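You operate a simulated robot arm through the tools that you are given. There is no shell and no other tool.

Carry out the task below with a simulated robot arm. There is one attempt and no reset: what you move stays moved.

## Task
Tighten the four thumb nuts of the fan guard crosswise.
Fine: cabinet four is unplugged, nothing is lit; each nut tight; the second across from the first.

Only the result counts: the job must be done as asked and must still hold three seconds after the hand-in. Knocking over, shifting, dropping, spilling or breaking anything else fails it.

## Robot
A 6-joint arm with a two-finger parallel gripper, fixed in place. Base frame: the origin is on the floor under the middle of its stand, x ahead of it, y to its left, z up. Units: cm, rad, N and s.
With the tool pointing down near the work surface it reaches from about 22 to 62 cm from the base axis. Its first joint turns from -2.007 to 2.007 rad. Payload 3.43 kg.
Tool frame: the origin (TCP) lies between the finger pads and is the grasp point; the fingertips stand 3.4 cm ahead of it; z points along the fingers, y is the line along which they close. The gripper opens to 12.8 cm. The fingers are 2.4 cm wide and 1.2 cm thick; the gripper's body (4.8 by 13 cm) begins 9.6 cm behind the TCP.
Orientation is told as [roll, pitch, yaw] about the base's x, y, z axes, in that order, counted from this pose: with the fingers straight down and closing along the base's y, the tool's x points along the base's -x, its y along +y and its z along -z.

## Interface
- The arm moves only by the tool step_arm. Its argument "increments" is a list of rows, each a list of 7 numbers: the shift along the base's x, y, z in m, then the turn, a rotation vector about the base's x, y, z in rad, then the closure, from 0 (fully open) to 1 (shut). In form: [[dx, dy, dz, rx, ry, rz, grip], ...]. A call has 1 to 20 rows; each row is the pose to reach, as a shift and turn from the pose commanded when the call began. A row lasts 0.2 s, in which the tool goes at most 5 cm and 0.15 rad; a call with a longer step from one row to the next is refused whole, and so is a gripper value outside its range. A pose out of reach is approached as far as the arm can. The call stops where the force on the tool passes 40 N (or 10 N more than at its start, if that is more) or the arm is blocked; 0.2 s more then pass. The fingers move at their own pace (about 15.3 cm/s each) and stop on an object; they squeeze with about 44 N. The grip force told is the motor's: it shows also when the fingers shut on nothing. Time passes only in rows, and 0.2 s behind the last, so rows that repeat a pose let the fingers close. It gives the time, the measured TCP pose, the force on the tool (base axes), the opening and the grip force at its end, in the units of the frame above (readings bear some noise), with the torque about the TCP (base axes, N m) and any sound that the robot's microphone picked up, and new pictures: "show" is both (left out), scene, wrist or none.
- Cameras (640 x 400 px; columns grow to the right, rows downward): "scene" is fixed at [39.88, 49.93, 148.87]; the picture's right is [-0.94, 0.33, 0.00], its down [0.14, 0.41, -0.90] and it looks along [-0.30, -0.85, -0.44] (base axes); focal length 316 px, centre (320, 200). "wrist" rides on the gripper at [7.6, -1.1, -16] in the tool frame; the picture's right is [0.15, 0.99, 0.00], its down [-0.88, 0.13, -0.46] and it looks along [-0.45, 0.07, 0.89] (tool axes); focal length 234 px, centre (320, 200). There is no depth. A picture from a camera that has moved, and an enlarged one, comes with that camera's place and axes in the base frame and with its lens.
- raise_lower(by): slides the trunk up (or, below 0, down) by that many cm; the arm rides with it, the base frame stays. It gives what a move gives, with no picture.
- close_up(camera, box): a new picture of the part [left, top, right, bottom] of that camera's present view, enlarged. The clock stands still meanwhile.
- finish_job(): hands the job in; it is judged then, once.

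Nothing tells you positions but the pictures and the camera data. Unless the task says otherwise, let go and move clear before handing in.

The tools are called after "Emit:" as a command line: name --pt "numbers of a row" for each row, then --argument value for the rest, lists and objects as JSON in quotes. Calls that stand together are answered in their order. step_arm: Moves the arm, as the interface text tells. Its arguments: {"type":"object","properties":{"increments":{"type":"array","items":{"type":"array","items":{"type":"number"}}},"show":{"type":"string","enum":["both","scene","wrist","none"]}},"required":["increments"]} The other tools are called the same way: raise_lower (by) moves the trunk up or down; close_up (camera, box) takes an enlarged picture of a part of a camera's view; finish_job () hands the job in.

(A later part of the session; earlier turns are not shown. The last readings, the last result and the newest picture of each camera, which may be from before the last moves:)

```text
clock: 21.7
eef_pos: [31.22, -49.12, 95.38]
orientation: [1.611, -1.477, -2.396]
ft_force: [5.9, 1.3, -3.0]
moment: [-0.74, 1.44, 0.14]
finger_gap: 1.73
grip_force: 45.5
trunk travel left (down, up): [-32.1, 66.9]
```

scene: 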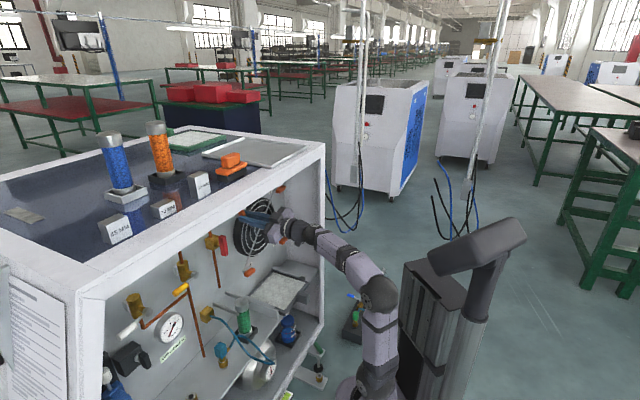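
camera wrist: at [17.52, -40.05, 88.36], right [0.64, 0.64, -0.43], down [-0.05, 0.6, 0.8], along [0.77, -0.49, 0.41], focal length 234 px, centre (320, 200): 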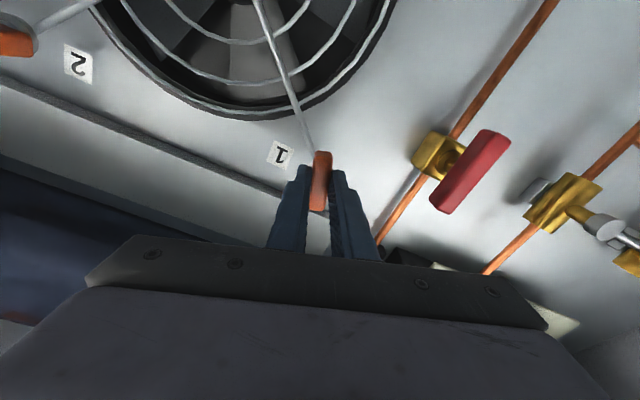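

Resisting torque has appeared, about 1.5 N·m at roughly 1.5 rad of turn. I'll go a little further and see whether it rises or the bar still moves.

Emit:
step_arm --pt "0 0 0 0.0354 -0.0354 0 1.0" --pt "0 0 0 0.0707 -0.0707 0 1.0" --pt "0 0 0 0.0707 -0.0707 0 1.0" --show "wrist"

Emit:
close_up --camera "wrist" --box '[240, 110, 420, 250]'

```text
clock: 22.5
eef_pos: [31.29, -48.98, 95.38]
orientation: [1.592, -1.377, -2.38]
ft_force: [6.7, 0.6, -1.2]
moment: [-0.87, 1.41, 0.48]
finger_gap: 1.99
grip_force: 45.1
trunk travel left (down, up): [-32.1, 66.9]
camera wrist: at [20.2, -37.37, 87.65], right [0.71, 0.71, 0.05], down [-0.35, 0.29, 0.89], along [0.61, -0.64, 0.46], focal length 234 px, centre (320, 200)
```

wrist: 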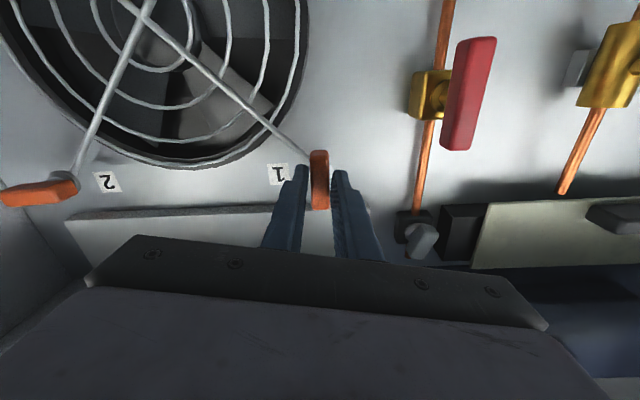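

```text
2.86 times, centred on (330, 180) of wrist
camera zoom: at [20.2, -37.37, 87.65], right [0.71, 0.71, 0.05], down [-0.35, 0.29, 0.89], along [0.61, -0.64, 0.46], focal length 669 px, centre (291, 257)
```

zoom: 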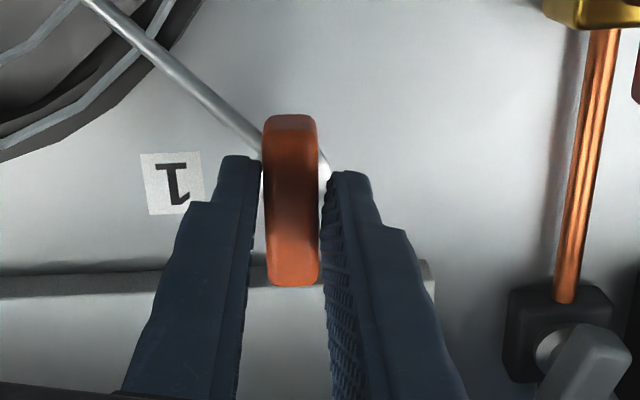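

Torque saturates at about 1.6 N·m while the bar stays put, now vertical, and the pads begin to pry open, so nut 1 is seated tight. I'll release it and back straight out.

Emit:
step_arm --pt "0 0 0 0 0 0 0.75" --pt "0 0 0 0 0 0 0.62" --pt "-0.01 0.01 0 0 0 0 0.62" --pt "-0.025 0.025 0 0 0 0 0.62" --pt "-0.04 0.04 0 0 0 0 0.62" --show "both"

Emit:
close_up --camera "wrist" --box '[220, 80, 440, 250]'

```text
clock: 23.7
eef_pos: [27.27, -45.0, 95.25]
orientation: [1.59, -1.373, -2.377]
ft_force: [0.0, -0.7, -0.4]
moment: [-0.04, -0.01, 0.02]
finger_gap: 4.86
grip_force: 0.1
trunk travel left (down, up): [-32.1, 66.9]
camera wrist: at [16.14, -33.37, 87.55], right [0.71, 0.71, 0.05], down [-0.36, 0.29, 0.89], along [0.61, -0.65, 0.46], focal length 234 px, centre (320, 200)
```

scene: 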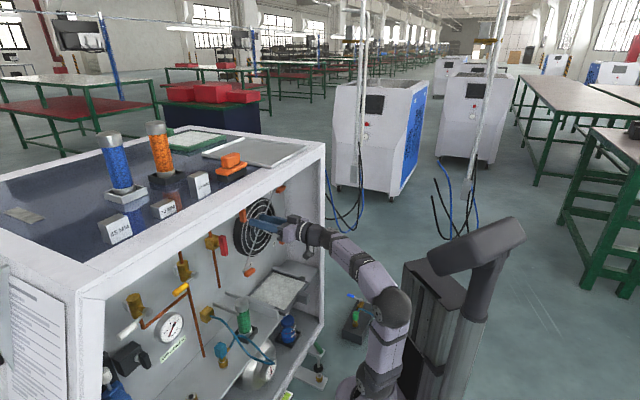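
wrist: 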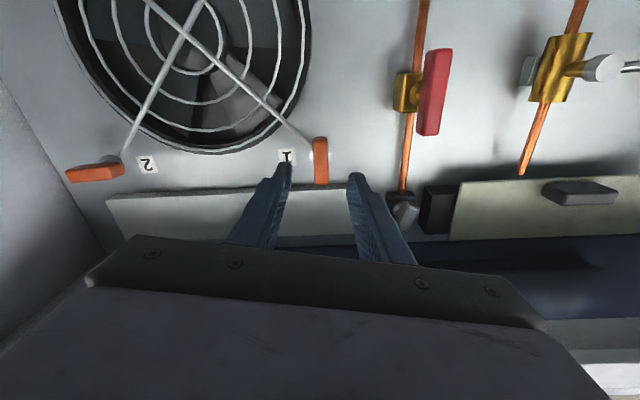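

```text
2.35 times, centred on (330, 165) of wrist
camera zoom: at [16.14, -33.37, 87.55], right [0.71, 0.71, 0.05], down [-0.36, 0.29, 0.89], along [0.61, -0.65, 0.46], focal length 551 px, centre (296, 282)
```

zoom: 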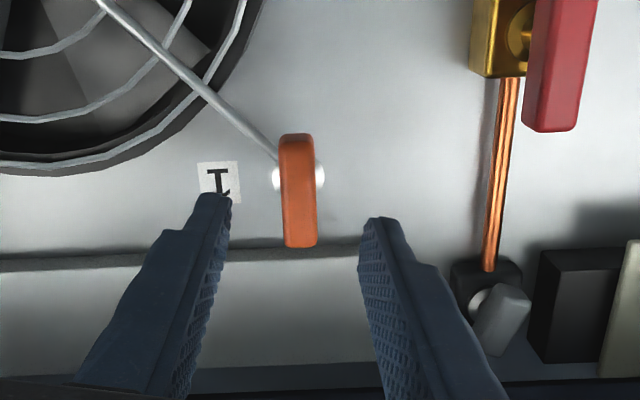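

Nut 1 stands vertical and the tool is clear. Next is nut 3, diagonally across. I'll roll the tool back and slide right by 25 cm in front of the fan, then lower.

Emit:
step_arm --pt "-0.0127 -0.0127 0 -0.0909 0.0909 0 0.4" --pt "-0.0254 -0.0254 0 -0.1818 0.1818 0 0.4" --pt "-0.0381 -0.0381 0 -0.2727 0.2727 0 0.4" --pt "-0.0509 -0.0509 0 -0.3637 0.3637 0 0.4" --pt "-0.0636 -0.0636 0 -0.4546 0.4546 0 0.4" --pt "-0.0763 -0.0763 0 -0.5455 0.5455 0 0.4" --pt "-0.089 -0.089 0 -0.6364 0.6364 0 0.4" --show "scene"

```text
clock: 25.3
eef_pos: [18.11, -54.03, 95.36]
orientation: [-1.576, -0.867, 0.793]
ft_force: [0.3, 0.2, 0.6]
moment: [0.04, 0.02, -0.03]
finger_gap: 7.68
grip_force: 0.0
trunk travel left (down, up): [-32.1, 66.9]
```

scene: 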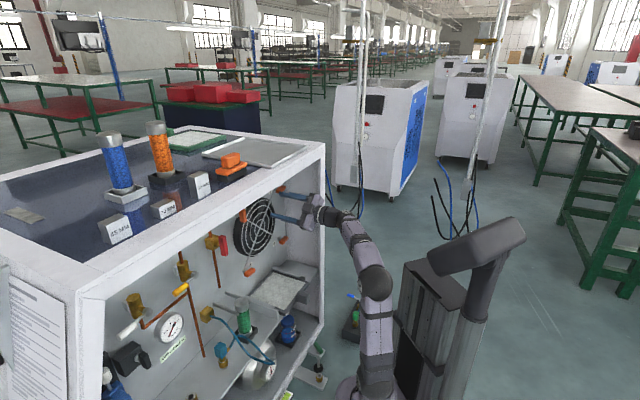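

Tracking well. I'll complete the roll and the slide to nut 3's side.

Emit:
step_arm --pt "-0.0126 -0.0126 0 -0.0926 0.0926 0 0.4" --pt "-0.0253 -0.0253 0 -0.1853 0.1853 0 0.4" --pt "-0.0379 -0.0379 0 -0.2779 0.2779 0 0.4" --pt "-0.0505 -0.0505 0 -0.3705 0.3705 0 0.4" --pt "-0.0631 -0.0631 0 -0.4631 0.4631 0 0.4" --pt "-0.0758 -0.0758 0 -0.5558 0.5558 0 0.4" --pt "-0.0884 -0.0884 0 -0.6484 0.6484 0 0.4" --show "both"

```text
clock: 26.9
eef_pos: [9.28, -63.11, 95.98]
orientation: [-1.567, 0.049, 0.792]
ft_force: [0.1, 0.6, 0.3]
moment: [0.04, -0.01, -0.02]
finger_gap: 7.69
grip_force: 0.1
out of reach, approached as far as the arm can: row 7
trunk travel left (down, up): [-32.1, 66.9]
camera wrist: at [-7.42, -57.16, 97.4], right [-0.14, -0.14, -0.98], down [0.29, 0.94, -0.17], along [0.95, -0.31, -0.09], focal length 234 px, centre (320, 200)
```

scene: 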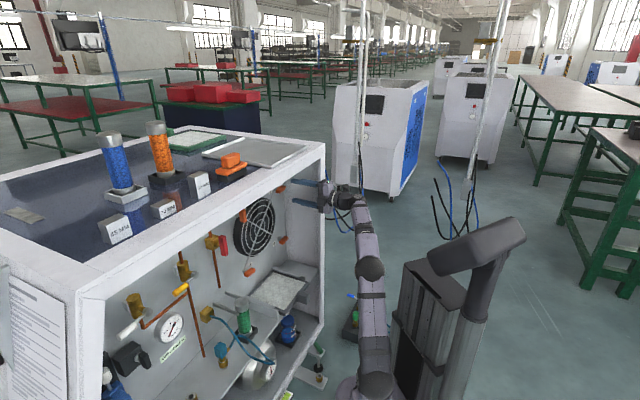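
wrist: 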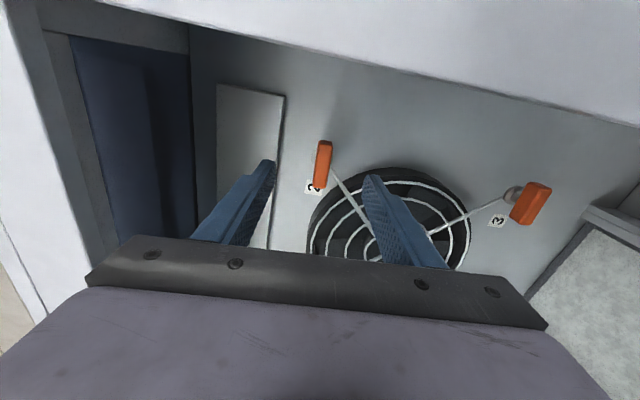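

The tool is now in front of nut 2, directly above nut 3. I'll lower the trunk by about 25 cm in two stages, checking clearance near the floor and the tray.

Emit:
raise_lower --by -13

Emit:
close_up --camera "scene" --box '[230, 170, 470, 400]'

Emit:
close_up --camera "wrist" --box '[0, 0, 640, 400]'

```text
clock: 28.5
eef_pos: [9.28, -63.04, 82.89]
orientation: [-1.567, 0.047, 0.794]
ft_force: [-0.4, 0.0, 0.2]
moment: [-0.02, -0.01, 0.0]
finger_gap: 7.66
grip_force: 0.0
trunk travel left (down, up): [-19.1, 79.9]
```

```text
1.74 times, centred on (350, 285) of scene
camera zoom: at [39.88, 49.93, 148.87], right [-0.94, 0.33, 0.0], down [0.14, 0.41, -0.9], along [-0.3, -0.85, -0.44], focal length 550 px, centre (268, 52)
```

zoom: 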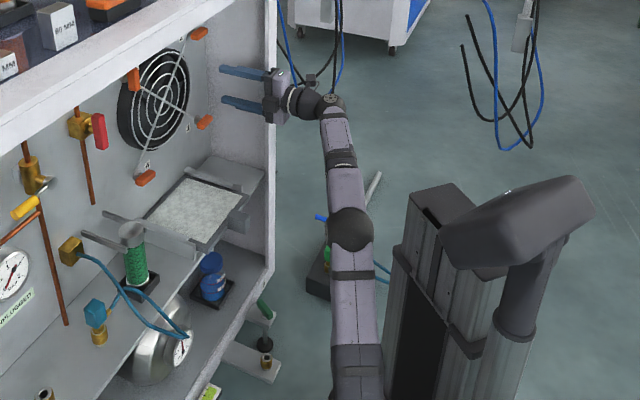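

```text
1.00 times, centred on (320, 200) of wrist (not enlarged: the box is as wide or as high as the picture)
camera zoom: at [-7.41, -57.16, 84.38], right [-0.14, -0.14, -0.98], down [0.29, 0.94, -0.17], along [0.95, -0.31, -0.09], focal length 234 px, centre (320, 200)
```

zoom: 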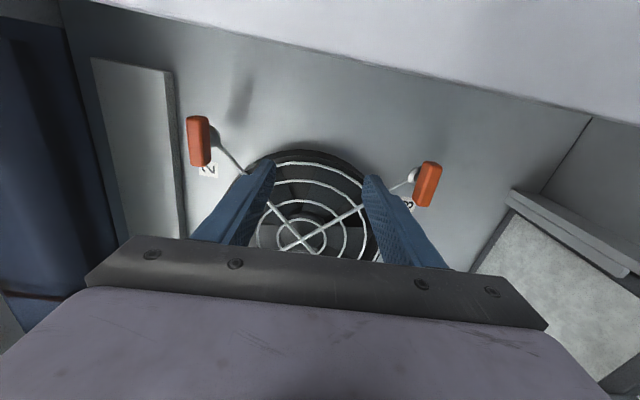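

Clear everywhere. I'll lower the remaining 12.3 cm to nut 3's height.

Emit:
raise_lower --by -12.3

Emit:
close_up --camera "scene" --box '[230, 170, 470, 400]'

Emit:
close_up --camera "wrist" --box '[180, 60, 480, 260]'

```text
clock: 30.0
eef_pos: [9.3, -63.15, 70.48]
orientation: [-1.567, 0.046, 0.792]
ft_force: [0.3, -0.1, -0.2]
moment: [0.0, -0.03, 0.0]
finger_gap: 7.67
grip_force: 0.0
trunk travel left (down, up): [-6.8, 92.2]
```

```text
1.74 times, centred on (350, 285) of scene
camera zoom: at [39.88, 49.93, 148.87], right [-0.94, 0.33, 0.0], down [0.14, 0.41, -0.9], along [-0.3, -0.85, -0.44], focal length 550 px, centre (268, 52)
```

zoom: 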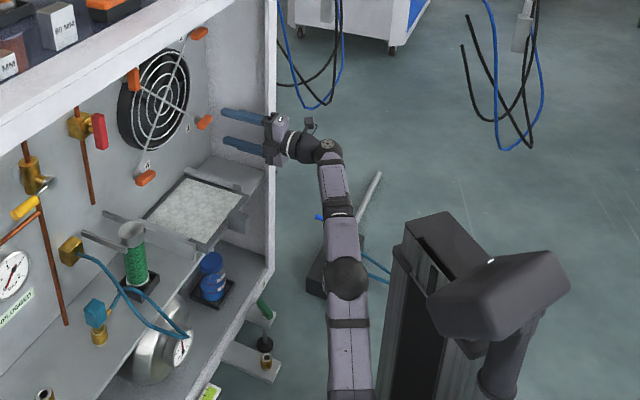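

```text
2.00 times, centred on (330, 160) of wrist
camera zoom: at [-7.41, -57.16, 72.08], right [-0.14, -0.14, -0.98], down [0.29, 0.94, -0.17], along [0.95, -0.31, -0.09], focal length 468 px, centre (300, 280)
```

zoom: 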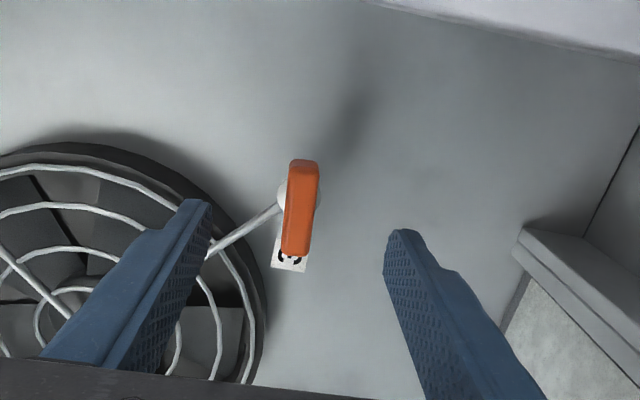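

Nut 3's bar projects to about (15.3, -68.5, 70.5), so the tool is level with it. I'll zoom in to read the tilt precisely.

Emit:
close_up --camera "wrist" --box '[290, 120, 370, 200]'

```text
5.00 times, centred on (330, 160) of wrist
camera zoom: at [-7.41, -57.16, 72.08], right [-0.14, -0.14, -0.98], down [0.29, 0.94, -0.17], along [0.95, -0.31, -0.09], focal length 1171 px, centre (270, 400)
```

zoom: 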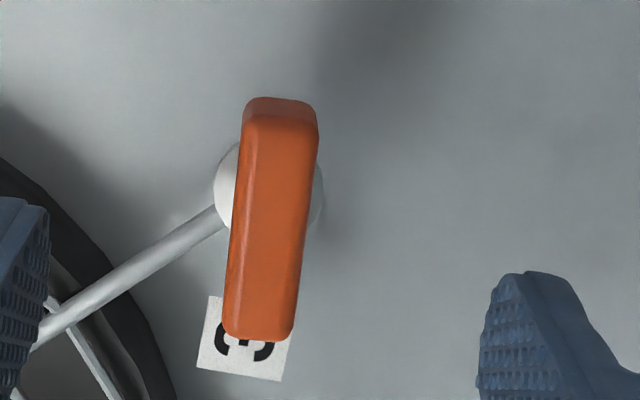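

Nut 3's axis is at about lateral -37.7 cm, height 70.5 cm, with the bar tilted about 0.09 rad counter-clockwise. I'll move in with a small side and roll correction.

Emit:
step_arm --pt "0.01 -0.0063 0 -0.01 0.01 0 0.4" --pt "0.018 -0.0136 0 -0.02 0.02 0 0.4" --pt "0.026 -0.0211 0 -0.0304 0.0304 0 0.4" --pt "0.034 -0.0286 0 -0.0304 0.0304 0 0.4" --pt "0.0415 -0.0361 0 -0.0304 0.0304 0 0.4" --show "both"

Emit:
close_up --camera "wrist" --box '[240, 110, 420, 250]'

```text
clock: 31.2
eef_pos: [13.54, -66.6, 70.48]
orientation: [-1.571, 0.09, 0.793]
ft_force: [-0.7, 0.6, 0.6]
moment: [0.05, 0.0, 0.0]
finger_gap: 7.67
grip_force: 0.0
trunk travel left (down, up): [-6.8, 92.2]
camera wrist: at [-3.17, -60.7, 72.41], right [-0.17, -0.17, -0.97], down [0.28, 0.94, -0.21], along [0.94, -0.31, -0.11], focal length 234 px, centre (320, 200)
```

scene: 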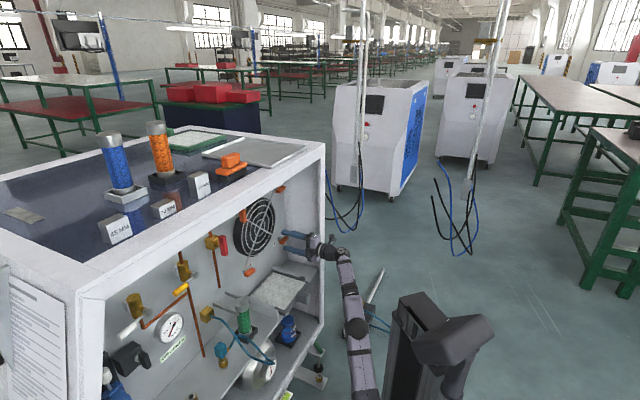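
wrist: 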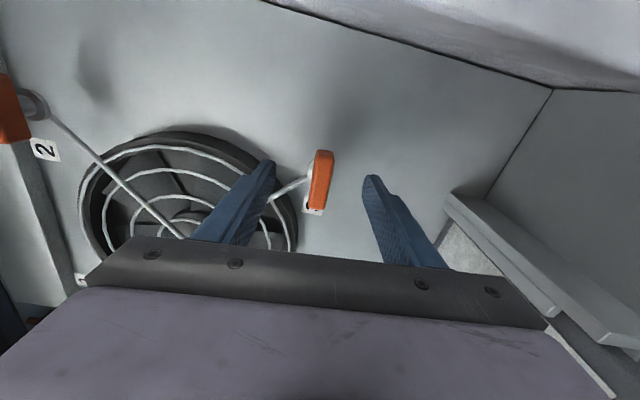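

```text
2.86 times, centred on (330, 180) of wrist
camera zoom: at [-3.17, -60.7, 72.41], right [-0.17, -0.17, -0.97], down [0.28, 0.94, -0.21], along [0.94, -0.31, -0.11], focal length 669 px, centre (291, 257)
```

zoom: 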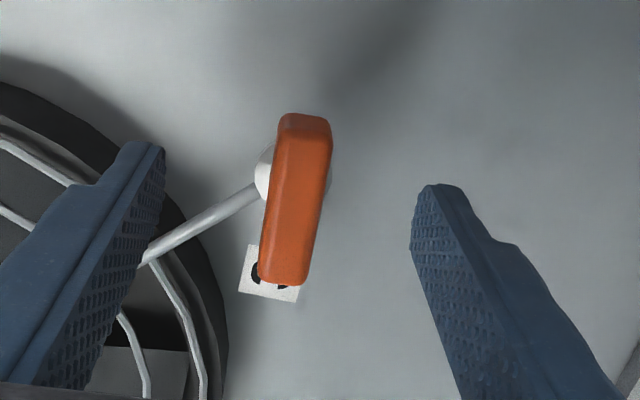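

The bar is centred between the pads. Closing on nut 3.

Emit:
step_arm --pt "0 0 0 0.02 -0.02 0 0.65" --pt "0 0 0 0.02 -0.02 0 0.8" --pt "0 0 0 0.02 -0.02 0 0.9" --pt "0 0 0 0.02 -0.02 0 1.0" --pt "0 0 0 0.02 -0.02 0 1.0" --show "none"

Emit:
close_up --camera "wrist" --box '[240, 110, 420, 250]'

```text
clock: 32.4
eef_pos: [13.43, -66.64, 70.39]
orientation: [-1.569, 0.061, 0.792]
ft_force: [0.3, 5.2, -3.6]
moment: [-0.13, -0.09, 0.24]
finger_gap: 1.56
grip_force: 45.4
trunk travel left (down, up): [-6.8, 92.2]
```

```text
2.86 times, centred on (330, 180) of wrist
camera zoom: at [-3.21, -60.75, 72.14], right [-0.15, -0.14, -0.98], down [0.29, 0.94, -0.18], along [0.95, -0.31, -0.1], focal length 669 px, centre (291, 257)
```

zoom: 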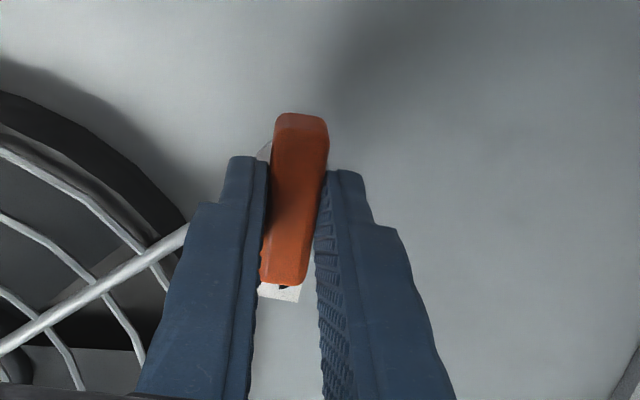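

Nut 3 is gripped with low side forces. Turning clockwise now.

Emit:
step_arm --pt "0 0 0 0.0707 -0.0707 0 1.0" --pt "0 0 0 0.1414 -0.1414 0 1.0" --pt "0 0 0 0.2121 -0.2121 0 1.0" --pt "0 0 0 0.2828 -0.2828 0 1.0" --pt "0 0 0 0.3535 -0.3535 0 1.0" --pt "0 0 0 0.4243 -0.4243 0 1.0" --show "wrist"

```text
clock: 33.8
eef_pos: [13.45, -66.74, 70.45]
orientation: [-1.568, -0.541, 0.793]
ft_force: [-1.3, 13.4, -12.3]
moment: [-0.25, -0.29, 0.54]
finger_gap: 1.58
grip_force: 45.2
trunk travel left (down, up): [-6.8, 92.2]
camera wrist: at [-2.93, -60.47, 67.52], right [0.27, 0.28, -0.92], down [0.25, 0.91, 0.34], along [0.93, -0.32, 0.17], focal length 234 px, centre (320, 200)
```

wrist: 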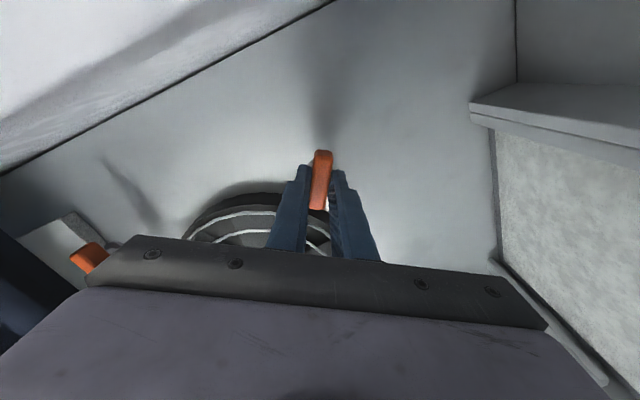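

It turns freely; there's a modest side load from a millimetre of off-centre. I'll shift about 1 mm to relieve it and keep turning.

Emit:
step_arm --pt "0.0 0.0008 -0.0009 0 0 0 1.0" --pt "0.0 0.0008 -0.0009 0.0707 -0.0707 0 1.0" --pt "0.0 0.0008 -0.0009 0.1414 -0.1414 0 1.0" --pt "0.0 0.0008 -0.0009 0.2121 -0.2121 0 1.0" --pt "0.0 0.0008 -0.0009 0.2828 -0.2828 0 1.0" --show "none"

```text
clock: 35.0
eef_pos: [13.5, -66.79, 70.4]
orientation: [-1.576, -0.941, 0.795]
ft_force: [3.7, 0.2, -6.4]
moment: [-0.4, -0.4, 0.37]
finger_gap: 1.6
grip_force: 44.4
trunk travel left (down, up): [-6.8, 92.2]
```

Still free at a roll of 0.94. Continuing in small steps.

Emit:
step_arm --pt "0 0 0 0.0707 -0.0707 0 1.0" --pt "0 0 0 0.1414 -0.1414 0 1.0" --pt "0 0 0 0.2121 -0.2121 0 1.0" --pt "0 0 0 0.2828 -0.2828 0 1.0" --show "none"

```text
clock: 36.0
eef_pos: [13.57, -66.63, 70.36]
orientation: [-1.587, -1.341, 0.808]
ft_force: [4.4, 5.0, -8.0]
moment: [-0.52, -0.48, 0.12]
finger_gap: 1.57
grip_force: 45.3
trunk travel left (down, up): [-6.8, 92.2]
```

Still free at 1.34. Continuing.

Emit:
step_arm --pt "0 0 0 0.0707 -0.0707 0 1.0" --pt "0 0 0 0.1414 -0.1414 0 1.0" --pt "0 0 0 0.2121 -0.2121 0 1.0" --show "wrist"

Emit:
close_up --camera "wrist" --box '[240, 110, 420, 250]'

```text
clock: 36.8
eef_pos: [13.48, -66.69, 70.5]
orientation: [1.627, -1.507, -2.408]
ft_force: [6.9, 5.0, -8.2]
moment: [-0.54, 1.55, -0.25]
finger_gap: 1.67
grip_force: 45.7
trunk travel left (down, up): [-6.8, 92.2]
camera wrist: at [1.74, -55.76, 62.73], right [0.7, 0.71, -0.08], down [-0.27, 0.38, 0.89], along [0.66, -0.6, 0.46], focal length 234 px, centre (320, 200)
```

wrist: 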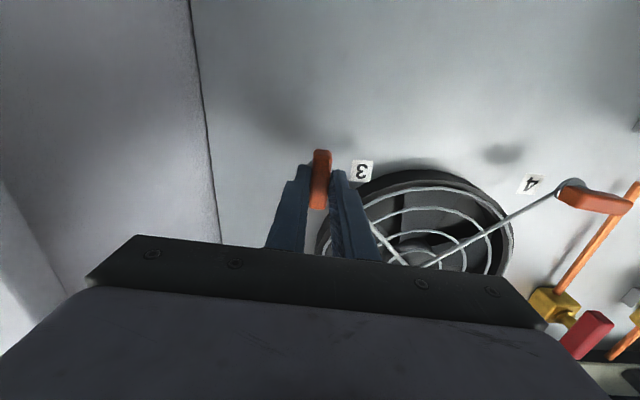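

```text
2.86 times, centred on (330, 180) of wrist
camera zoom: at [1.74, -55.76, 62.73], right [0.7, 0.71, -0.08], down [-0.27, 0.38, 0.89], along [0.66, -0.6, 0.46], focal length 669 px, centre (291, 257)
```

zoom: 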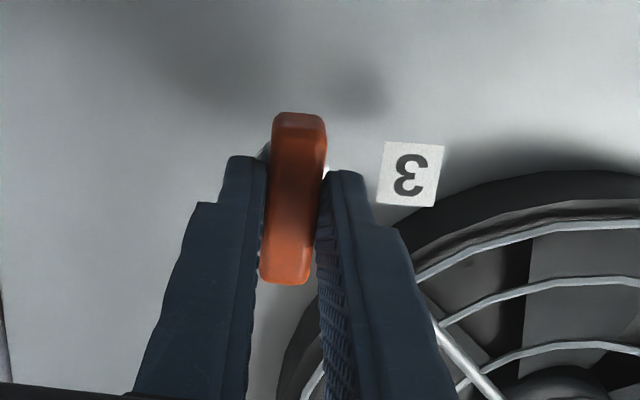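

Torque about the axis has jumped to about 1.5 N·m with the bar vertical, the same as for nut 1. I'll push another 0.1 rad to be sure it is seated.

Emit:
step_arm --pt "0 0 0 0.0354 -0.0354 0 1.0" --pt "0 0 0 0.0707 -0.0707 0 1.0" --pt "0 0 0 0.0849 -0.0849 0 1.0" --pt "0 0 0 0.0849 -0.0849 0 1.0" --show "none"

Emit:
close_up --camera "wrist" --box '[240, 110, 420, 250]'

```text
clock: 37.8
eef_pos: [13.56, -66.61, 70.53]
orientation: [1.609, -1.385, -2.394]
ft_force: [8.4, -4.1, -2.4]
moment: [-1.07, 1.18, -0.32]
finger_gap: 1.91
grip_force: 44.5
trunk travel left (down, up): [-6.8, 92.2]
```

```text
2.86 times, centred on (330, 180) of wrist
camera zoom: at [2.42, -55.1, 62.74], right [0.71, 0.71, 0.04], down [-0.35, 0.3, 0.89], along [0.62, -0.64, 0.46], focal length 669 px, centre (291, 257)
```

zoom: 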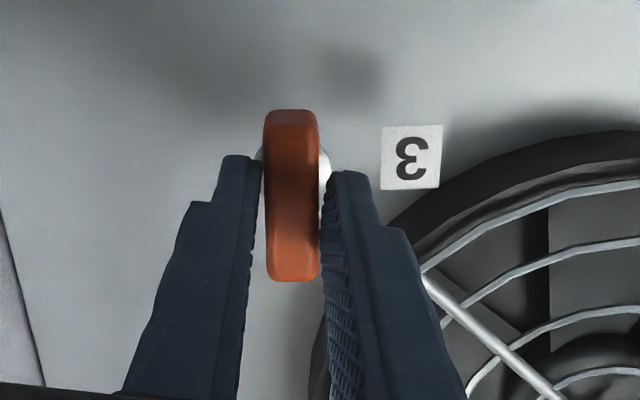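

Nut 3 is tight (about 1.6 N·m, bar vertical, pads prying). I'll release and back straight out.

Emit:
step_arm --pt "0 0 0 0 0 0 0.75" --pt "0 0 0 0 0 0 0.62" --pt "-0.01 0.01 0 0 0 0 0.62" --pt "-0.025 0.025 0 0 0 0 0.62" --pt "-0.04 0.04 0 0 0 0 0.62" --show "both"

```text
clock: 39.0
eef_pos: [9.48, -62.57, 70.54]
orientation: [1.606, -1.381, -2.389]
ft_force: [0.3, 0.3, 0.4]
moment: [0.0, -0.03, 0.0]
finger_gap: 4.88
grip_force: 0.0
trunk travel left (down, up): [-6.8, 92.2]
camera wrist: at [-1.73, -51.05, 62.68], right [0.71, 0.71, 0.04], down [-0.35, 0.3, 0.89], along [0.61, -0.64, 0.46], focal length 234 px, centre (320, 200)
```

scene: 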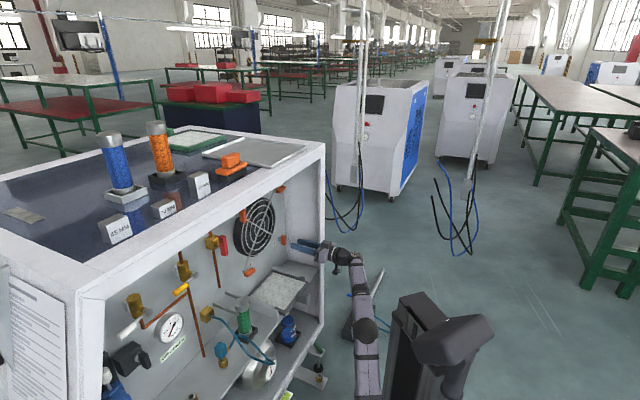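
wrist: 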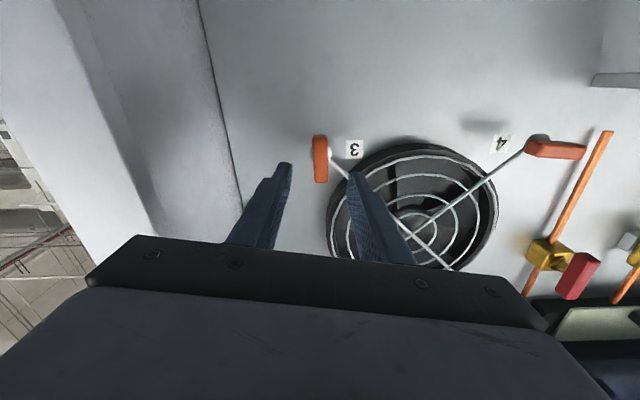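

Nut 3 is released upright. Next I'll roll the tool back and slide 25 cm left to nut 4 at the same height, staying in front of the fan.

Emit:
step_arm --pt "0.0136 0.0136 0 -0.0925 0.0925 0 0.4" --pt "0.0271 0.0271 0 -0.185 0.185 0 0.4" --pt "0.0407 0.0407 0 -0.2775 0.2775 0 0.4" --pt "0.0542 0.0542 0 -0.37 0.37 0 0.4" --pt "0.0677 0.0677 0 -0.4625 0.4625 0 0.4" --pt "0.0813 0.0813 0 -0.555 0.555 0 0.4" --pt "0.0948 0.0948 0 -0.6475 0.6475 0 0.4" --show "scene"

```text
clock: 40.6
eef_pos: [18.93, -53.14, 70.5]
orientation: [-1.574, -0.841, 0.794]
ft_force: [0.4, -0.5, -0.4]
moment: [0.0, -0.01, -0.01]
finger_gap: 7.67
grip_force: 0.0
trunk travel left (down, up): [-6.8, 92.2]
```

scene: 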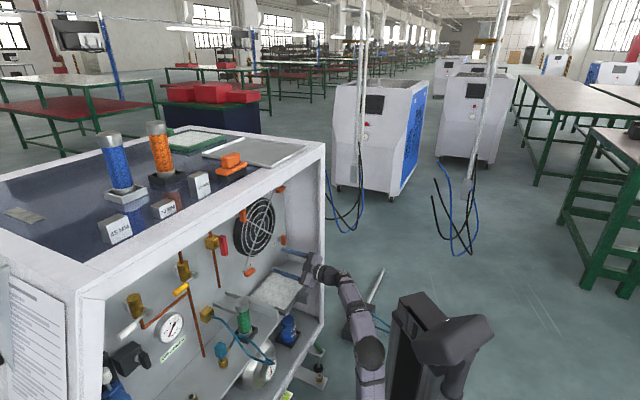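

Clear so far. Completing the slide and roll to nut 4.

Emit:
step_arm --pt "0.0136 0.0136 0 -0.0924 0.0924 0 0.4" --pt "0.0272 0.0272 0 -0.1848 0.1848 0 0.4" --pt "0.0408 0.0408 0 -0.2772 0.2772 0 0.4" --pt "0.0544 0.0544 0 -0.3696 0.3696 0 0.4" --pt "0.068 0.068 0 -0.462 0.462 0 0.4" --pt "0.0816 0.0816 0 -0.5544 0.5544 0 0.4" --show "both"

Emit:
close_up --camera "wrist" --box '[280, 110, 370, 200]'

```text
clock: 42.0
eef_pos: [27.39, -44.73, 72.58]
orientation: [-1.554, -0.062, 0.788]
ft_force: [0.2, 0.0, -1.0]
moment: [0.0, -0.02, -0.02]
finger_gap: 7.66
grip_force: 0.1
out of reach, approached as far as the arm can: row 6
trunk travel left (down, up): [-6.8, 92.2]
camera wrist: at [10.45, -38.86, 73.49], right [-0.07, -0.05, -1.0], down [0.3, 0.95, -0.07], along [0.95, -0.3, -0.05], focal length 234 px, centre (320, 200)
```

scene: 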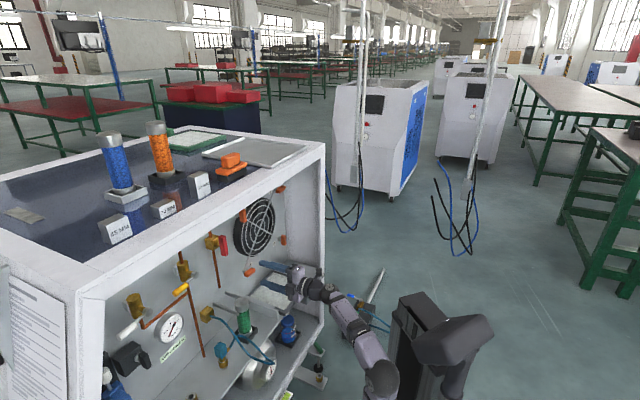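
wrist: 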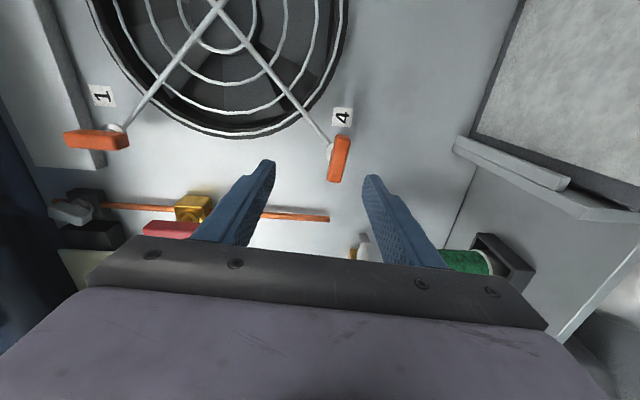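

```text
4.44 times, centred on (325, 155) of wrist
camera zoom: at [10.45, -38.86, 73.49], right [-0.07, -0.05, -1.0], down [0.3, 0.95, -0.07], along [0.95, -0.3, -0.05], focal length 1041 px, centre (298, 400)
```

zoom: 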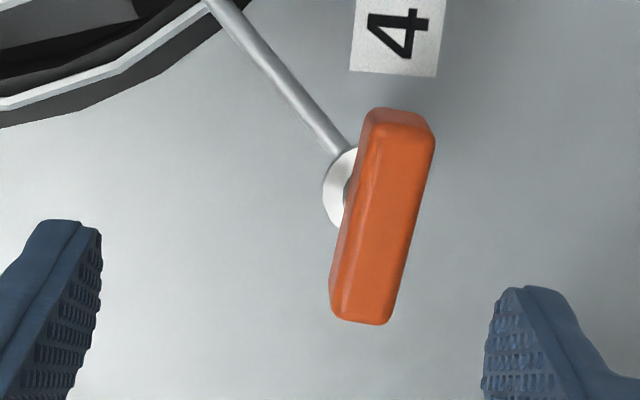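

Nut 4's bar is at about lateral -12.7, height 70.5, tilted about 0.09 rad clockwise; the arm sits 2 cm high from folding. I'll correct height and then move in.

Emit:
step_arm --pt "0.004 -0.012 -0.014 0.001 -0.007 0 0.4" --pt "0.012 -0.02 -0.0203 0.002 -0.014 0 0.4" --pt "0.02 -0.028 -0.0203 0.003 -0.021 0 0.4" --pt "0.029 -0.036 -0.0203 0.004 -0.028 0 0.4" --pt "0.0376 -0.0438 -0.0203 0.004 -0.028 0 0.4" --show "both"

Emit:
close_up --camera "wrist" --box '[240, 110, 420, 250]'

```text
clock: 43.2
eef_pos: [31.18, -49.37, 72.96]
orientation: [-1.573, -0.086, 0.791]
ft_force: [0.0, -0.1, -0.7]
moment: [0.01, 0.02, -0.02]
finger_gap: 7.68
grip_force: 0.1
out of reach, approached as far as the arm can: row 1, 2, 3, 4, 5
trunk travel left (down, up): [-6.8, 92.2]
camera wrist: at [14.31, -43.47, 73.36], right [-0.04, -0.04, -1.0], down [0.3, 0.95, -0.06], along [0.95, -0.3, -0.03], focal length 234 px, centre (320, 200)
```

scene: 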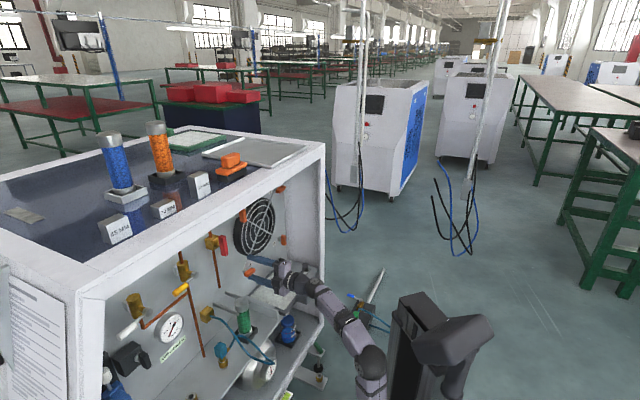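
wrist: 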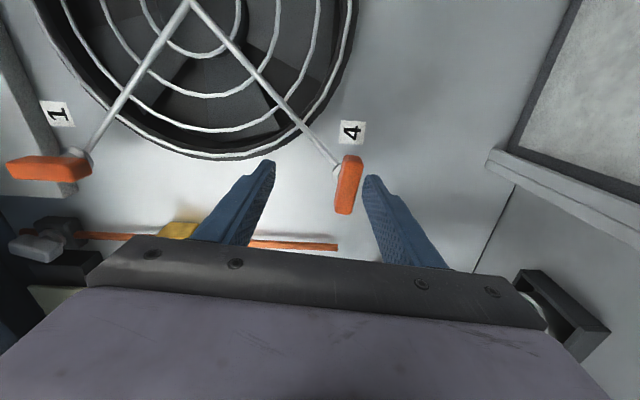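

```text
2.86 times, centred on (330, 180) of wrist
camera zoom: at [14.31, -43.47, 73.36], right [-0.04, -0.04, -1.0], down [0.3, 0.95, -0.06], along [0.95, -0.3, -0.03], focal length 669 px, centre (291, 257)
```

zoom: 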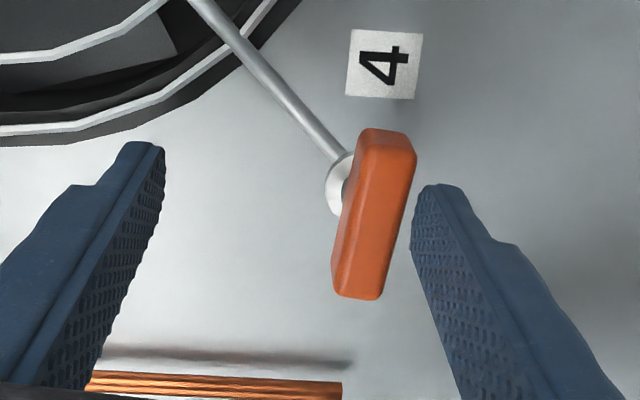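

The tool is still 2.4 cm high with the bar near the lower finger. Lowering the trunk 2.4 cm will centre it.

Emit:
raise_lower --by -2.4

Emit:
close_up --camera "wrist" --box '[240, 110, 420, 250]'

```text
clock: 43.9
eef_pos: [31.09, -49.24, 70.5]
orientation: [-1.573, -0.086, 0.789]
ft_force: [0.1, 0.3, -0.3]
moment: [-0.01, -0.01, 0.03]
finger_gap: 7.71
grip_force: 0.1
trunk travel left (down, up): [-4.4, 94.6]
```

```text
2.86 times, centred on (330, 180) of wrist
camera zoom: at [14.29, -43.47, 70.95], right [-0.04, -0.04, -1.0], down [0.3, 0.95, -0.06], along [0.95, -0.3, -0.03], focal length 669 px, centre (291, 257)
```

zoom: 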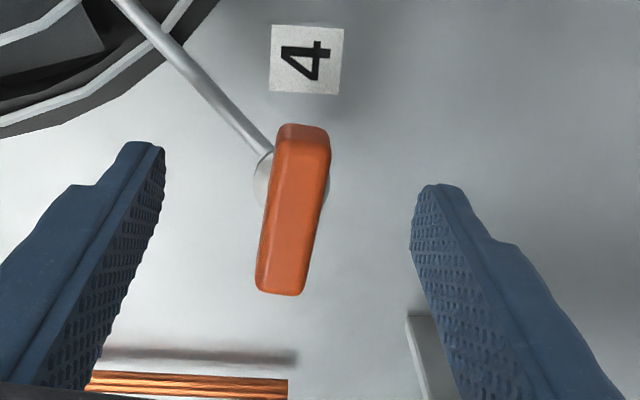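

Now centred. I'll nudge 1.5 mm left to sit on the nut's axis and close.

Emit:
step_arm --pt "0.001 0.001 0 0 0 0 0.65" --pt "0.001 0.001 0 0 0 0 0.8" --pt "0.001 0.001 0 0 0 0 0.9" --pt "0.001 0.001 0 0 0 0 1.0" --pt "0.001 0.001 0 0 0 0 1.0" --show "none"

Emit:
close_up --camera "wrist" --box '[240, 110, 420, 250]'

```text
clock: 45.1
eef_pos: [31.32, -49.34, 70.43]
orientation: [-1.571, -0.085, 0.791]
ft_force: [-0.9, 3.0, -3.0]
moment: [0.01, 0.1, -0.25]
finger_gap: 1.58
grip_force: 44.7
trunk travel left (down, up): [-4.4, 94.6]
```

```text
2.86 times, centred on (330, 180) of wrist
camera zoom: at [14.39, -43.39, 70.93], right [-0.04, -0.04, -1.0], down [0.3, 0.95, -0.05], along [0.95, -0.3, -0.03], focal length 669 px, centre (291, 257)
```

zoom: 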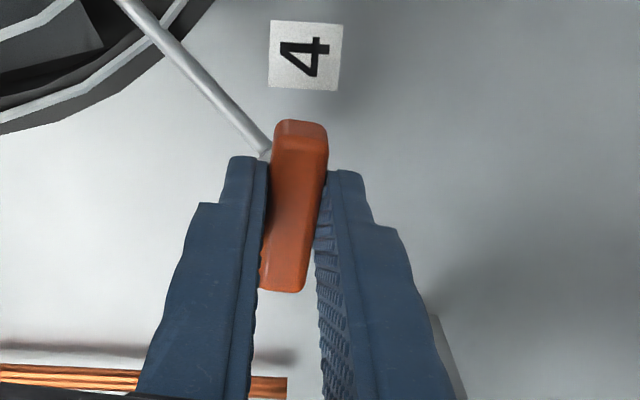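

Nut 4 is gripped with little side load. Turning clockwise.

Emit:
step_arm --pt "0 0 0 0.0707 -0.0707 0 1.0" --pt "0 0 0 0.1414 -0.1414 0 1.0" --pt "0 0 0 0.2121 -0.2121 0 1.0" --pt "0 0 0 0.2828 -0.2828 0 1.0" --pt "0 0 0 0.3535 -0.3535 0 1.0" --pt "0 0 0 0.4243 -0.4243 0 1.0" --show "wrist"

```text
clock: 46.5
eef_pos: [31.26, -49.25, 70.32]
orientation: [-1.573, -0.686, 0.792]
ft_force: [-10.1, 15.6, -17.9]
moment: [-0.33, -0.27, 0.85]
finger_gap: 1.57
grip_force: 45.7
trunk travel left (down, up): [-4.4, 94.6]
camera wrist: at [15.19, -42.59, 66.37], right [0.36, 0.37, -0.86], down [0.21, 0.86, 0.46], along [0.91, -0.35, 0.24], focal length 234 px, centre (320, 200)
```

wrist: 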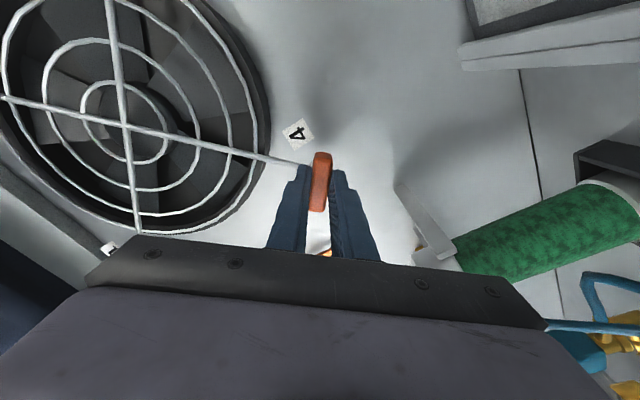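

Nut 4's guard spoke runs up and right, so the turning finger passes over it, and I read an 18 N push-back. I'll open, back off 5 mm so the tips stay in front of the spoke, and re-grip.

Emit:
step_arm --pt "0 0 0 0 0 0 0.8" --pt "-0.0015 0.0025 -0.0008 0 0 0 0.75" --pt "-0.003 0.004 -0.0008 0 0 0 0.75" --pt "-0.003 0.004 -0.0008 0 0 0 0.75" --show "none"

Emit:
close_up --camera "wrist" --box '[240, 110, 420, 250]'

Emit:
close_up --camera "scene" --box '[225, 220, 325, 320]'

```text
clock: 47.5
eef_pos: [30.98, -48.74, 70.5]
orientation: [-1.576, -0.686, 0.792]
ft_force: [0.6, -0.2, 0.6]
moment: [-0.02, -0.02, -0.01]
finger_gap: 3.2
grip_force: 0.1
trunk travel left (down, up): [-4.4, 94.6]
```

```text
2.86 times, centred on (330, 180) of wrist
camera zoom: at [14.86, -42.2, 66.43], right [0.36, 0.36, -0.86], down [0.21, 0.86, 0.45], along [0.91, -0.35, 0.24], focal length 669 px, centre (291, 257)
```

zoom: 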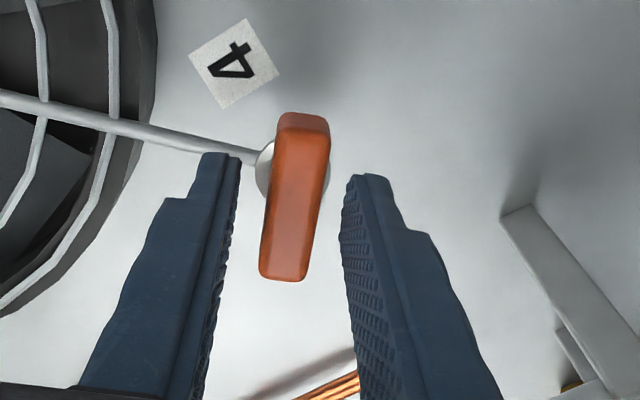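

```text
4.00 times, centred on (275, 270) of scene
camera zoom: at [39.88, 49.93, 148.87], right [-0.94, 0.33, 0.0], down [0.14, 0.41, -0.9], along [-0.3, -0.85, -0.44], focal length 1265 px, centre (500, -80)
```

zoom: 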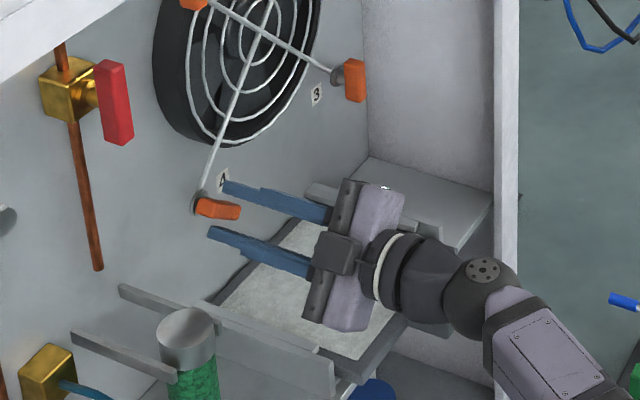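

The bar stayed where it was and forces are zero. Re-gripping and turning on.

Emit:
step_arm --pt "0 0 0 0 0 0 0.85" --pt "0 0 0 0 0 0 0.93" --pt "0 0 0 0 0 0 1.0" --pt "0 0 0 0 0 0 1.0" --show "none"

Emit:
step_arm --pt "0 0 0 0.0707 -0.0707 0 1.0" --pt "0 0 0 0.1414 -0.1414 0 1.0" --pt "0 0 0 0.2121 -0.2121 0 1.0" --show "wrist"

```text
clock: 48.5
eef_pos: [30.93, -48.8, 70.4]
orientation: [-1.576, -0.684, 0.795]
ft_force: [-1.7, 6.1, -3.7]
moment: [-0.04, -0.03, 0.3]
finger_gap: 1.57
grip_force: 44.6
trunk travel left (down, up): [-4.4, 94.6]
```

```text
clock: 49.3
eef_pos: [30.9, -48.79, 70.5]
orientation: [-1.578, -0.986, 0.796]
ft_force: [-6.5, 15.1, -11.4]
moment: [-0.28, -0.25, 0.69]
finger_gap: 1.57
grip_force: 44.8
trunk travel left (down, up): [-4.4, 94.6]
camera wrist: at [15.94, -41.12, 64.58], right [0.53, 0.53, -0.67], down [0.09, 0.74, 0.66], along [0.85, -0.41, 0.34], focal length 234 px, centre (320, 200)
```

wrist: 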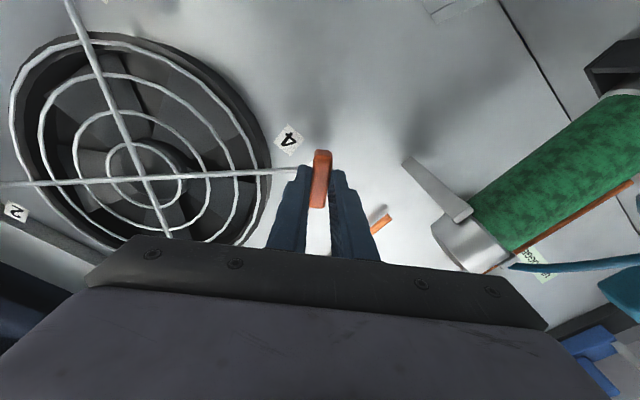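

Still turning freely, with a side load of about 20 N. I'll relieve it by about 1 mm and continue.

Emit:
step_arm --pt "-0.0005 0.0011 -0.0008 0 0 0 1.0" --pt "-0.0005 0.0011 -0.0008 0.0707 -0.0707 0 1.0" --pt "-0.0005 0.0011 -0.0008 0.1414 -0.1414 0 1.0" --pt "-0.0005 0.0011 -0.0008 0.2121 -0.2121 0 1.0" --show "none"

```text
clock: 50.3
eef_pos: [31.04, -48.72, 70.43]
orientation: [-1.592, -1.286, 0.808]
ft_force: [21.5, -17.1, 7.3]
moment: [0.09, 0.12, -0.01]
finger_gap: 1.58
grip_force: 44.8
trunk travel left (down, up): [-4.4, 94.6]
```

That over-corrected, and the tool is now pulled forward. I'll move back toward the wall by about 1 mm and continue gently.

Emit:
step_arm --pt "0.0006 -0.0006 0.0003 0 0 0 1.0" --pt "0.0009 -0.0008 0.0004 0.0354 -0.0354 0 1.0" --pt "0.0009 -0.0008 0.0004 0.0707 -0.0707 0 1.0" --show "none"

```text
clock: 51.1
eef_pos: [31.08, -48.74, 70.35]
orientation: [-1.597, -1.383, 0.814]
ft_force: [4.7, 5.8, -4.9]
moment: [-0.76, -0.73, 0.4]
finger_gap: 1.59
grip_force: 45.1
trunk travel left (down, up): [-4.4, 94.6]
```

Forces are small again at a roll of 1.38. Continuing to the stop.

Emit:
step_arm --pt "0 0 0 0.0566 -0.0566 0 1.0" --pt "0 0 0 0.1131 -0.1131 0 1.0" --pt "0 0 0 0.1697 -0.1697 0 1.0" --show "none"

Emit:
close_up --camera "wrist" --box '[240, 110, 420, 250]'

```text
clock: 51.9
eef_pos: [31.06, -48.6, 70.46]
orientation: [1.659, -1.52, -2.443]
ft_force: [2.5, 11.6, -5.7]
moment: [-0.62, 1.44, 0.19]
finger_gap: 1.64
grip_force: 45.3
trunk travel left (down, up): [-4.4, 94.6]
```

```text
2.86 times, centred on (330, 180) of wrist
camera zoom: at [19.14, -37.91, 62.64], right [0.7, 0.7, -0.1], down [-0.26, 0.39, 0.88], along [0.66, -0.6, 0.46], focal length 669 px, centre (291, 257)
```

zoom: 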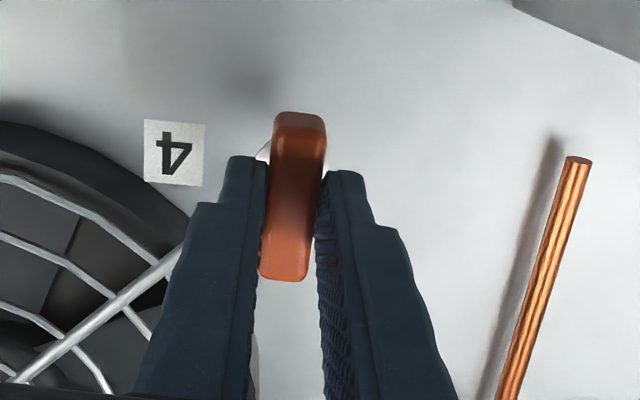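

Torque has jumped to about 1.46 N·m with the bar vertical, the same stop as before. I'll push a further 0.13 rad to make sure it's tight.

Emit:
step_arm --pt "0 0 0 0.0354 -0.0354 0 1.0" --pt "0 0 0 0.0707 -0.0707 0 1.0" --pt "0 0 0 0.092 -0.092 0 1.0" --pt "0 0 0 0.092 -0.092 0 1.0" --show "none"

Emit:
close_up --camera "wrist" --box '[240, 110, 420, 250]'

```text
clock: 52.9
eef_pos: [30.97, -48.6, 70.41]
orientation: [1.605, -1.389, -2.387]
ft_force: [2.2, 9.1, -2.6]
moment: [-0.82, 1.43, 0.51]
finger_gap: 1.95
grip_force: 45.1
trunk travel left (down, up): [-4.4, 94.6]
```

```text
2.86 times, centred on (330, 180) of wrist
camera zoom: at [19.89, -37.19, 62.65], right [0.71, 0.71, 0.04], down [-0.35, 0.3, 0.89], along [0.62, -0.64, 0.46], focal length 669 px, centre (291, 257)
```

zoom: 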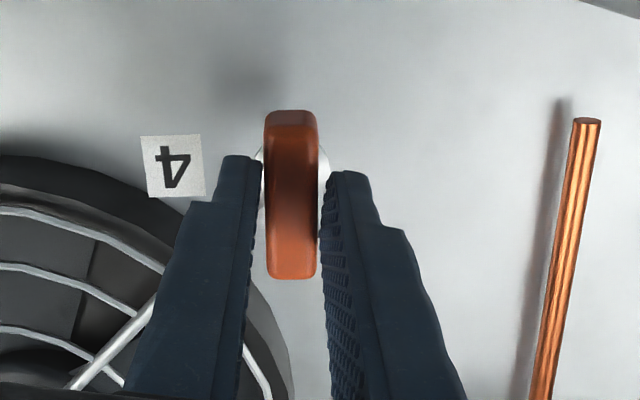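

Nut 4 is tight (about 1.6 N·m, bar vertical). I'll release and back out.

Emit:
step_arm --pt "0 0 0 0 0 0 0.75" --pt "0 0 0 0 0 0 0.62" --pt "-0.01 0.01 0 0 0 0 0.62" --pt "-0.025 0.025 0 0 0 0 0.62" --pt "-0.038 0.038 0 0 0 0 0.62" --show "both"

```text
clock: 54.1
eef_pos: [27.17, -44.94, 70.45]
orientation: [1.601, -1.385, -2.39]
ft_force: [-0.3, 0.7, -0.1]
moment: [-0.01, 0.0, 0.02]
finger_gap: 4.87
grip_force: 0.1
trunk travel left (down, up): [-4.4, 94.6]
camera wrist: at [16.03, -33.41, 62.63], right [0.71, 0.71, 0.04], down [-0.35, 0.3, 0.89], along [0.61, -0.64, 0.46], focal length 234 px, centre (320, 200)
```

scene: 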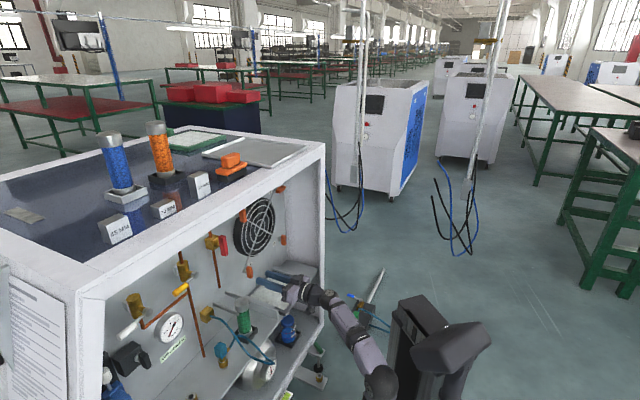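
wrist: 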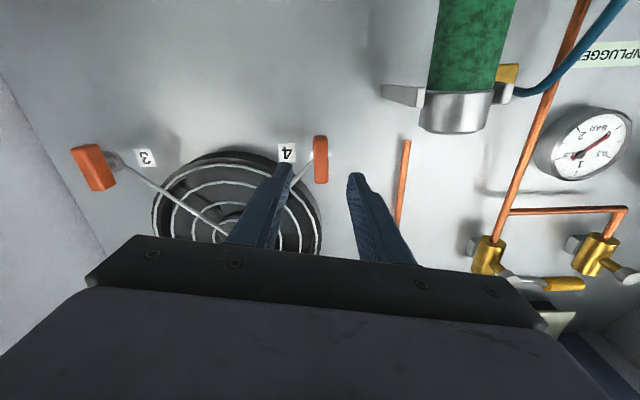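

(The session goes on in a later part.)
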